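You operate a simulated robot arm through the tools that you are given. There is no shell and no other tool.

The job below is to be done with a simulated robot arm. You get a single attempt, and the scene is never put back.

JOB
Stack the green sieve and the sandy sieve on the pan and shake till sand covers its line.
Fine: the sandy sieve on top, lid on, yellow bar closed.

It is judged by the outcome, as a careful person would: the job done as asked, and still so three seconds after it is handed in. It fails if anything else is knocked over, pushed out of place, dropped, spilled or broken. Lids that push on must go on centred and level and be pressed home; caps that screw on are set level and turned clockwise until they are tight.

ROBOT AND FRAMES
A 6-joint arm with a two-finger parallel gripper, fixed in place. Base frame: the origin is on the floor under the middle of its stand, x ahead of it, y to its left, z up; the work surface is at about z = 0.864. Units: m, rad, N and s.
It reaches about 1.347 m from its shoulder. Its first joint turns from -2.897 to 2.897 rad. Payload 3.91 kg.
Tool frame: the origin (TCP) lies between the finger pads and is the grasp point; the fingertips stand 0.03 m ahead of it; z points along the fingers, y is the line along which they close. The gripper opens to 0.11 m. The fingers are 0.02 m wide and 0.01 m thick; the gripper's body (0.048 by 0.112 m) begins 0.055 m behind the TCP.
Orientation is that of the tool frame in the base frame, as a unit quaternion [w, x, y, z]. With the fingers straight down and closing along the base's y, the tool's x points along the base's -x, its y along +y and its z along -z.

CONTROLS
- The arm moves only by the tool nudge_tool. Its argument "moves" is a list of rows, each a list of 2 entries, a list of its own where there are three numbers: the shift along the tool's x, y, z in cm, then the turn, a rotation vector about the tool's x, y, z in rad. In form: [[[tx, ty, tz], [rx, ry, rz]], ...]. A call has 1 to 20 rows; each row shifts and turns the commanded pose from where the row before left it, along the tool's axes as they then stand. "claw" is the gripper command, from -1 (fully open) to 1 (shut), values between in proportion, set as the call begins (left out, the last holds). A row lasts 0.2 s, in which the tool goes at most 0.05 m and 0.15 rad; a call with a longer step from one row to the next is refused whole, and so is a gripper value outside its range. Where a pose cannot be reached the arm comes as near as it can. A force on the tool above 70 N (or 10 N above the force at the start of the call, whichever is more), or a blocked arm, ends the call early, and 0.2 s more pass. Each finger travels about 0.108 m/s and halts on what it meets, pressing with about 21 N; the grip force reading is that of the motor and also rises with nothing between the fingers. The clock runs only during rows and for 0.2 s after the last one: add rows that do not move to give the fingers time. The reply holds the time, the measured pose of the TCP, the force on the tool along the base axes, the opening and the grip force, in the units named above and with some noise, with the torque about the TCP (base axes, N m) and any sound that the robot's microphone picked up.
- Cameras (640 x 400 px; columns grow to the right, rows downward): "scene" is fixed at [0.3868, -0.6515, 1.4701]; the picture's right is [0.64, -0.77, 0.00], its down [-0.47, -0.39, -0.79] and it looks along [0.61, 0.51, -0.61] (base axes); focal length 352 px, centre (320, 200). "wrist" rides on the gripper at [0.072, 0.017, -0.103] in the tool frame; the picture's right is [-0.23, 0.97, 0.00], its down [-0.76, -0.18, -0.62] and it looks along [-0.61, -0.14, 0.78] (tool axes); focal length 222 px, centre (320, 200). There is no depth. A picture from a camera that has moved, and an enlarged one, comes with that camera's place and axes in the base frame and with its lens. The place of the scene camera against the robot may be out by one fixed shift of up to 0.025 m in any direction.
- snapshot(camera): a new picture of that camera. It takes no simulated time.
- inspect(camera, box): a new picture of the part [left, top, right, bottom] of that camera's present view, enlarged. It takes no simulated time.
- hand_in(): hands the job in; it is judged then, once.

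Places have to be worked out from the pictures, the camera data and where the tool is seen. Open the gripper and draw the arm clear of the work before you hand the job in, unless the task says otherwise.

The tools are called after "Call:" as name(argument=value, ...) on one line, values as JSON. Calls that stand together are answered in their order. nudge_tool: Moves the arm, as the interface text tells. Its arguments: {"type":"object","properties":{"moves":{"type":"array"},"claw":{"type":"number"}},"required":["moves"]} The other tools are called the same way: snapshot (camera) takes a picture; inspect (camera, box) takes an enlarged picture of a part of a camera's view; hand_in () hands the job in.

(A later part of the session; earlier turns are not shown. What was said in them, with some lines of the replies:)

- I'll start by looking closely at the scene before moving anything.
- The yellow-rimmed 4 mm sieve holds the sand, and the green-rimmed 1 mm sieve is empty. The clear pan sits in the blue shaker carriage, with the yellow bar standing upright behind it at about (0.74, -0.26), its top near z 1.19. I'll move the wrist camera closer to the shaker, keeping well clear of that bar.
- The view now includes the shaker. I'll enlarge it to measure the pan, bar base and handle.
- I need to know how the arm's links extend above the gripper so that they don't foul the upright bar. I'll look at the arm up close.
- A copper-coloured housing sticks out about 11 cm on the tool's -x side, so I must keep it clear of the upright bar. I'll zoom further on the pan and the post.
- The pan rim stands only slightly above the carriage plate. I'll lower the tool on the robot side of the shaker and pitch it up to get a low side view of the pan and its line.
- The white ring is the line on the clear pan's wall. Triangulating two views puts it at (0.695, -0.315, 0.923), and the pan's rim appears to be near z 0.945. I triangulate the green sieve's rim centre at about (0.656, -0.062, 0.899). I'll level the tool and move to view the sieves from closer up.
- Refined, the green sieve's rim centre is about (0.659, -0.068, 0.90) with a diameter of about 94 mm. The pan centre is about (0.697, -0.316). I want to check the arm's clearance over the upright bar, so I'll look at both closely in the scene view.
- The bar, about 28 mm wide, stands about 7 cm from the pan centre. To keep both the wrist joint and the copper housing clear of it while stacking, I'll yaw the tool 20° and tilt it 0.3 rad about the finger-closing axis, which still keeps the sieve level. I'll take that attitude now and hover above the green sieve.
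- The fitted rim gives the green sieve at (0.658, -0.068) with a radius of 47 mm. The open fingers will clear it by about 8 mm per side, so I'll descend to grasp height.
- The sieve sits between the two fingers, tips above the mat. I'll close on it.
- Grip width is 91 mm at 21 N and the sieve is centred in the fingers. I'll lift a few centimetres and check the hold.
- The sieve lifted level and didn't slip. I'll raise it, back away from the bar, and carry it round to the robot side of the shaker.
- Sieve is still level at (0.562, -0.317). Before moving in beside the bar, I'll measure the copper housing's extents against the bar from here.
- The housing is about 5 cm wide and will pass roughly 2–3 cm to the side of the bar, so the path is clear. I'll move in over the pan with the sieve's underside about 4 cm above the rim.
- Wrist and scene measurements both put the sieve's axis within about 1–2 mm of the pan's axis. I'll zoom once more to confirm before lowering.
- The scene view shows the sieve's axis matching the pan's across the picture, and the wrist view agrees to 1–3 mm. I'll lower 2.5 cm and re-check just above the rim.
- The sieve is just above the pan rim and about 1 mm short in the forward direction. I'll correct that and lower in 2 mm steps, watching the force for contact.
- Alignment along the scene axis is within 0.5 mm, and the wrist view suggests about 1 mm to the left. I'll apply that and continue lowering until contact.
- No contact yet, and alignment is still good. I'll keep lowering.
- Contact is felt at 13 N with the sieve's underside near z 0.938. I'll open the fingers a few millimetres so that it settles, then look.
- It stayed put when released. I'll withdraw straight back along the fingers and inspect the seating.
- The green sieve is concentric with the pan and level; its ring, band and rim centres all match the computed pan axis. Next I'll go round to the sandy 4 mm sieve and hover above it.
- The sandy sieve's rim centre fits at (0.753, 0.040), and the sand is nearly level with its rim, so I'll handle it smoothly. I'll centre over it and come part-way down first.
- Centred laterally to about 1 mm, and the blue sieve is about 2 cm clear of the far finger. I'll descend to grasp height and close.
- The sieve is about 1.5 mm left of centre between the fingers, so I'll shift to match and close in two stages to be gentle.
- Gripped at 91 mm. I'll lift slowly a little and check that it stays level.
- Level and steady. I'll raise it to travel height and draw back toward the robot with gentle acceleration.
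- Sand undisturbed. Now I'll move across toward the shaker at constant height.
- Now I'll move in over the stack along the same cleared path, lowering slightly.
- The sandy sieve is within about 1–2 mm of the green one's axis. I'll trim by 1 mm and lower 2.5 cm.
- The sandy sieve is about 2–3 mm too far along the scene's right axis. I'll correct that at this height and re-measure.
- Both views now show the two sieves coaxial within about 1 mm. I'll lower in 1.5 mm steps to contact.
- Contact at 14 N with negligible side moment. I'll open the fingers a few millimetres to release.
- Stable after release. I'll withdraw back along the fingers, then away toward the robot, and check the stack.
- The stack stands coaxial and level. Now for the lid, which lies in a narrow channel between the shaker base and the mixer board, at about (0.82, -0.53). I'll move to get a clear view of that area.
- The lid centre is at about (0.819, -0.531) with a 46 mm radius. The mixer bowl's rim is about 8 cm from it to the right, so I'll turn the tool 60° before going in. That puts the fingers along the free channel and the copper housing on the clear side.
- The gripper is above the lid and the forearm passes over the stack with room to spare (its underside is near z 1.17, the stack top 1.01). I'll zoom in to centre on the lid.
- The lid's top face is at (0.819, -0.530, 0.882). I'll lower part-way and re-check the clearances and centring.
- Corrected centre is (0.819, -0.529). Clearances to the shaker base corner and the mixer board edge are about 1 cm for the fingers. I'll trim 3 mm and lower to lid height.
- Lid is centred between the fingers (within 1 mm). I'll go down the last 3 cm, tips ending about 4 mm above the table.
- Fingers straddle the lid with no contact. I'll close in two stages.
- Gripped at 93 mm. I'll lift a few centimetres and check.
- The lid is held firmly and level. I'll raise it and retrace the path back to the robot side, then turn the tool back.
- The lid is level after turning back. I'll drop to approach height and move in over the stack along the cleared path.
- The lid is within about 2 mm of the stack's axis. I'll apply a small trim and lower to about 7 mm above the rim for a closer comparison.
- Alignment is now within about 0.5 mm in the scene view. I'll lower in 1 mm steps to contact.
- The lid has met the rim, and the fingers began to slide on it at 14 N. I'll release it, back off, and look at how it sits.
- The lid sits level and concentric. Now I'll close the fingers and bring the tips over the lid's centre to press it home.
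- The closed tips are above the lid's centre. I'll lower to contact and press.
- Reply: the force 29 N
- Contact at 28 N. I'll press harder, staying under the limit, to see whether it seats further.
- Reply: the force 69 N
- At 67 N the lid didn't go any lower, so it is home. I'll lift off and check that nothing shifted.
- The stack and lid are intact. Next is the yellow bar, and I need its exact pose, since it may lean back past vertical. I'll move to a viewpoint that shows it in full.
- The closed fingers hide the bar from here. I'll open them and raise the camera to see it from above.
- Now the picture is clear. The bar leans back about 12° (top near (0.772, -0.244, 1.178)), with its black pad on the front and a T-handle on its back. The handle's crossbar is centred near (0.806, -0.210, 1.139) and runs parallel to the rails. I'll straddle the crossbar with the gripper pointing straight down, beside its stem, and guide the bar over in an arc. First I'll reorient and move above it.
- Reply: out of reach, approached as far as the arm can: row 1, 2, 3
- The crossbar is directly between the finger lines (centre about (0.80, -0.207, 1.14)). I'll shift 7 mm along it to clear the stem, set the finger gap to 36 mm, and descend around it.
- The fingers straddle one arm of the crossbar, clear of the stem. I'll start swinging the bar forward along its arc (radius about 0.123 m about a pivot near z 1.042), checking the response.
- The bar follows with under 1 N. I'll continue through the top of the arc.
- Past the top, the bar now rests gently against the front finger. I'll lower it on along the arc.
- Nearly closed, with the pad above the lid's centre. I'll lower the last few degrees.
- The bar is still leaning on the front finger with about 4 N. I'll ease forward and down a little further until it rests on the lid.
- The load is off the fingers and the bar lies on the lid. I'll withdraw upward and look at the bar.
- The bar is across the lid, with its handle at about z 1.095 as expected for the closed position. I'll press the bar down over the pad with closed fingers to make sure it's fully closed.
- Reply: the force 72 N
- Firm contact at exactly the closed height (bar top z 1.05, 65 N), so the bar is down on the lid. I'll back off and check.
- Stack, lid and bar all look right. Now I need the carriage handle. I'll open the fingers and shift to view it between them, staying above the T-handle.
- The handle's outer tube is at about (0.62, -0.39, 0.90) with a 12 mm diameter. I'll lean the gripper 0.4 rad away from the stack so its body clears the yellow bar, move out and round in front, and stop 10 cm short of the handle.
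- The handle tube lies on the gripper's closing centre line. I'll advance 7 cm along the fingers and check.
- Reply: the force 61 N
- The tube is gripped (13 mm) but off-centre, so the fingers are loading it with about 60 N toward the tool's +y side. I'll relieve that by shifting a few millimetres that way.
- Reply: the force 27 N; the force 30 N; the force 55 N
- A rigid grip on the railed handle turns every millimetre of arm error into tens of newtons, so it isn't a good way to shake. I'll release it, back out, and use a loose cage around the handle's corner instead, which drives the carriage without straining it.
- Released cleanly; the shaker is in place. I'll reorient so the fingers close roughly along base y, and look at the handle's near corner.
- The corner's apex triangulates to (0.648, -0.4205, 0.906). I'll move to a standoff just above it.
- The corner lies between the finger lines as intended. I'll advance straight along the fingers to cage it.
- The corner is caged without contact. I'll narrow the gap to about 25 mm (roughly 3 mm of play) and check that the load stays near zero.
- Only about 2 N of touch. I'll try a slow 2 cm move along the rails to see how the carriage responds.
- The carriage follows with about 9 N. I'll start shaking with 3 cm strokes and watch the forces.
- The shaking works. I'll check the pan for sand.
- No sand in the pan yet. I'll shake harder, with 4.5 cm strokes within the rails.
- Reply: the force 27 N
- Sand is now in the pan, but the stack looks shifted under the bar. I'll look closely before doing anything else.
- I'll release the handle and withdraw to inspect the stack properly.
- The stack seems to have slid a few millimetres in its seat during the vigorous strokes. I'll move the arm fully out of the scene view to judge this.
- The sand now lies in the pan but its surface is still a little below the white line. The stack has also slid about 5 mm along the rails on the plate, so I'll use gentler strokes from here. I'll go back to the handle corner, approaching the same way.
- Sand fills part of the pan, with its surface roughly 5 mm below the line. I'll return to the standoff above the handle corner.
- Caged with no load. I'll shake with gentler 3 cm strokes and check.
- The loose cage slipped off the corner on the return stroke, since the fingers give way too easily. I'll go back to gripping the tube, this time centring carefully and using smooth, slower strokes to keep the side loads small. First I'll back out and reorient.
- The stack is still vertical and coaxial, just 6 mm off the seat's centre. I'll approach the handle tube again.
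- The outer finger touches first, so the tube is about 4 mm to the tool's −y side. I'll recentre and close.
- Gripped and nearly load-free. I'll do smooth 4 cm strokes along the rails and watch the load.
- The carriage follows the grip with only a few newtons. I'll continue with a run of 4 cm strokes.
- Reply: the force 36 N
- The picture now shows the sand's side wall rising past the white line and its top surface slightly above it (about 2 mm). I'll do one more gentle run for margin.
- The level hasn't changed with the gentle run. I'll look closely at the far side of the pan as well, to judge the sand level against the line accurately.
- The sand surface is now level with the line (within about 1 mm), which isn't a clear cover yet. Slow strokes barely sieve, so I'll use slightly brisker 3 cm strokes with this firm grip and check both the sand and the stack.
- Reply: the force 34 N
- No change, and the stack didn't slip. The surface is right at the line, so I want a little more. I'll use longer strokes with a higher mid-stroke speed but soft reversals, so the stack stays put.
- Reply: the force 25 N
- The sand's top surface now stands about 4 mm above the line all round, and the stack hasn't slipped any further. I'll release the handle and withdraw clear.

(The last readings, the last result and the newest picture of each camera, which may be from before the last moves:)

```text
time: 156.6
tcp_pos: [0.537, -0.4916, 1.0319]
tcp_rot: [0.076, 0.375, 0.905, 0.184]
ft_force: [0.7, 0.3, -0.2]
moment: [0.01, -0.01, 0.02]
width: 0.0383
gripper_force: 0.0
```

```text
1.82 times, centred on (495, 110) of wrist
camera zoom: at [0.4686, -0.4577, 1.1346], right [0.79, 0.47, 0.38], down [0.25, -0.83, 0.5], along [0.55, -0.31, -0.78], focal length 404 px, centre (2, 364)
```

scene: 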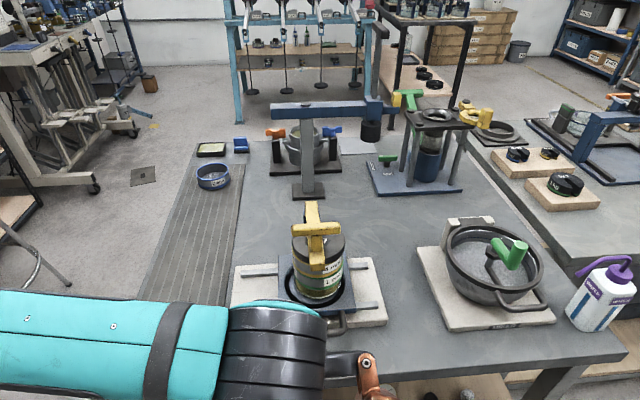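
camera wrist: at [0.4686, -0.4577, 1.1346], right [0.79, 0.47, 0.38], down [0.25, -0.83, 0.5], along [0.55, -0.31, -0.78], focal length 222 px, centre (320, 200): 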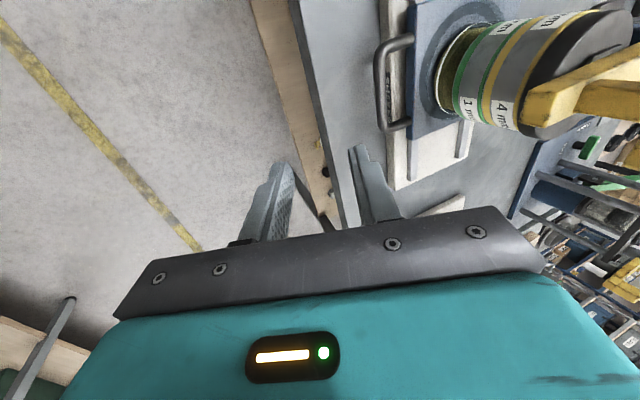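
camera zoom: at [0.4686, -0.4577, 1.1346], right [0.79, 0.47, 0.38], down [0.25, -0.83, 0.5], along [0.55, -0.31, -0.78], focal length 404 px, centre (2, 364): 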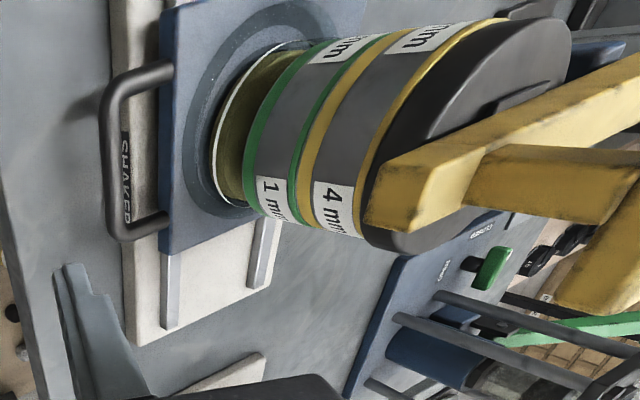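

Stack straight, lid on, bar across. I'll raise the arm and draw it well clear, then take a final look.

Call:
nudge_tool(moves=[[[0, 1.556, -3.684], [0, 0, 0]], [[0, 1.556, -3.684], [0, 0, 0]], [[0, 1.556, -3.684], [0, 0, 0]], [[0, 1.556, -3.684], [0, 0, 0]], [[2.83, 2.6, 1.1], [0, 0, 0]], [[2.83, 2.6, 1.1], [0, 0, 0]], [[2.83, 2.6, 1.1], [0, 0, 0]], [[2.83, 2.6, 1.1], [0, 0, 0]], [[2.83, 2.6, 1.1], [0, 0, 0]], [[2.83, 2.6, 1.1], [0, 0, 0]], [[2.83, 2.6, 1.1], [0, 0, 0]], [[0, 0, 0], [0, 0, 0]]], claw=-1)

Call:
snapshot(camera="scene")

Call:
inspect(camera="scene", box=[235, 190, 355, 340])

Call:
inspect(camera="scene", box=[255, 260, 335, 315])

```text
time: 159.2
tcp_pos: [0.5366, -0.2088, 1.1933]
tcp_rot: [0.076, 0.375, 0.905, 0.184]
ft_force: [-0.6, -0.4, 1.1]
moment: [-0.02, -0.01, 0.02]
width: 0.1098
gripper_force: 0.1
```

```text
taken
```

scene: 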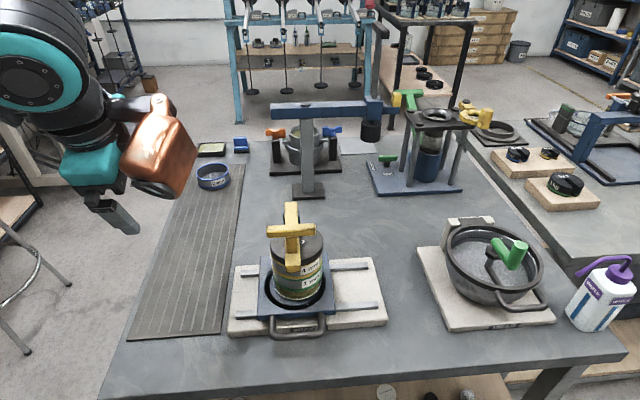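

```text
2.67 times, centred on (295, 265) of scene
camera zoom: at [0.3868, -0.6515, 1.4701], right [0.64, -0.77, 0.0], down [-0.47, -0.39, -0.79], along [0.61, 0.51, -0.61], focal length 939 px, centre (387, 27)
```

zoom: 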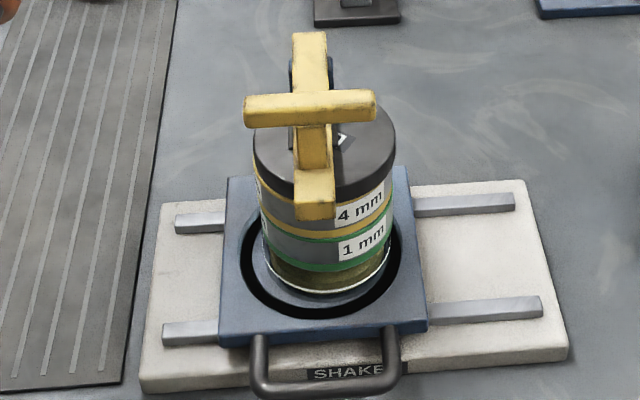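

```text
7.27 times, centred on (295, 288) of scene
camera zoom: at [0.3868, -0.6515, 1.4701], right [0.64, -0.77, 0.0], down [-0.47, -0.39, -0.79], along [0.61, 0.51, -0.61], focal length 2560 px, centre (502, -436)
```

zoom: 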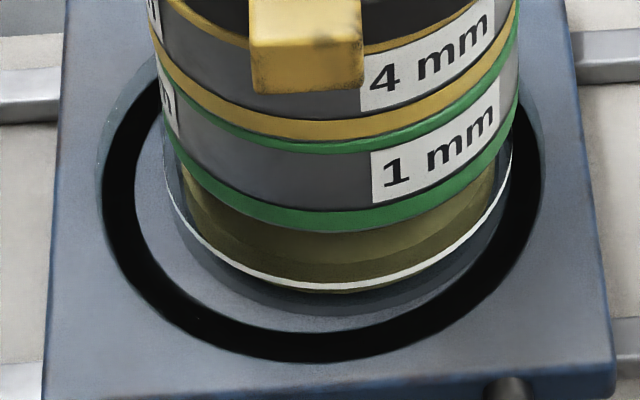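

Sand is clearly above the line. I'll double-check that the bar is still fully down, comparing it with how it looked right after closing.

Call:
inspect(camera="scene", box=[250, 190, 350, 310])

Call:
snapshot(camera="wrist")

Call:
inspect(camera="wrist", box=[340, 40, 540, 200])

```text
3.33 times, centred on (300, 250) of scene
camera zoom: at [0.3868, -0.6515, 1.4701], right [0.64, -0.77, 0.0], down [-0.47, -0.39, -0.79], along [0.61, 0.51, -0.61], focal length 1173 px, centre (387, 33)
```

zoom: 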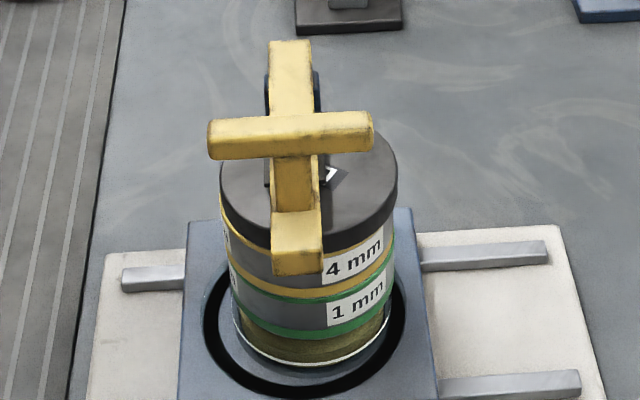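

```text
taken
camera wrist: at [0.4684, -0.1754, 1.2947], right [0.79, 0.47, 0.38], down [0.25, -0.83, 0.5], along [0.55, -0.31, -0.78], focal length 222 px, centre (320, 200)
```

wrist: 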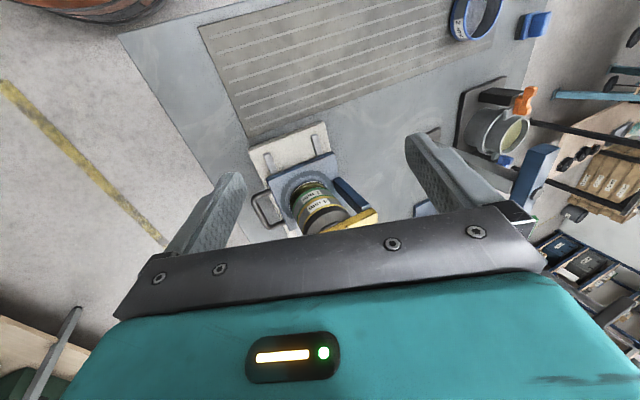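

```text
2.50 times, centred on (440, 120) of wrist
camera zoom: at [0.4684, -0.1754, 1.2947], right [0.79, 0.47, 0.38], down [0.25, -0.83, 0.5], along [0.55, -0.31, -0.78], focal length 555 px, centre (20, 400)
```

zoom: 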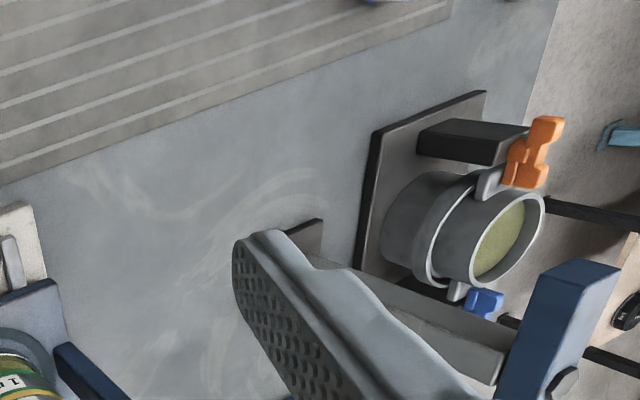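

The bar sits exactly where it did after closing (within about half a millimetre), and everything else on the bench is undisturbed. I'll draw the arm a bit further away before handing in.

Call:
nudge_tool(moves=[[[2.83, 3.4, -0.7], [0, 0, 0]], [[2.83, 3.4, -0.7], [0, 0, 0]], [[2.83, 3.4, -0.7], [0, 0, 0]], [[0, 0, 0], [0, 0, 0]], [[0, 0, 0], [0, 0, 0]]])

Call:
snapshot(camera="scene")

```text
time: 160.4
tcp_pos: [0.5365, -0.0891, 1.2503]
tcp_rot: [0.076, 0.375, 0.906, 0.183]
ft_force: [0.5, 0.2, -0.7]
moment: [-0.01, 0.02, -0.03]
width: 0.1101
gripper_force: 0.0
```

```text
taken
```

scene: 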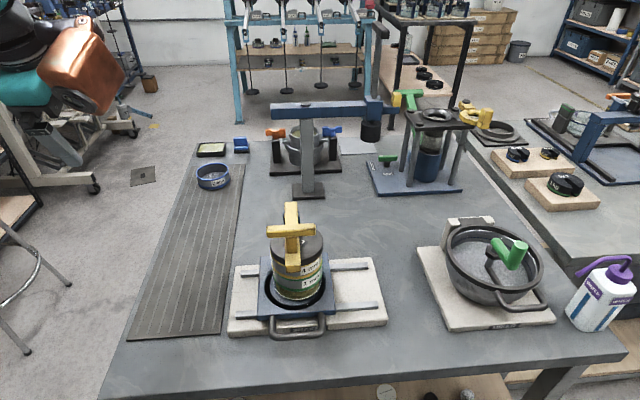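

The pan, green sieve, sandy sieve and lid are stacked, the yellow bar is closed, and the sand is above the pan's line. The gripper is open and the arm is clear, so I'm handing in.

Call:
hand_in()

```text
The job is handed in.
```

I stacked the green sieve on the pan, put the sandy sieve on top and shook until the sand in the pan stood about 4 mm above its line. The lid is on and pressed home, and the yellow bar is closed. The job is handed in; I haven't seen the verdict.

- **Stack position:** one vigorous round of shaking slid the whole stack about 6 mm along the rails, so it sits slightly off the centre of its seat. It is still upright and in line, and the bar didn't move from its closed position.
- **Carriage:** I left it about 1.5 cm along the rails from where it started.
- **Rest of the bench:** nothing else looks disturbed in the last picture, and the arm is clear with the gripper open.
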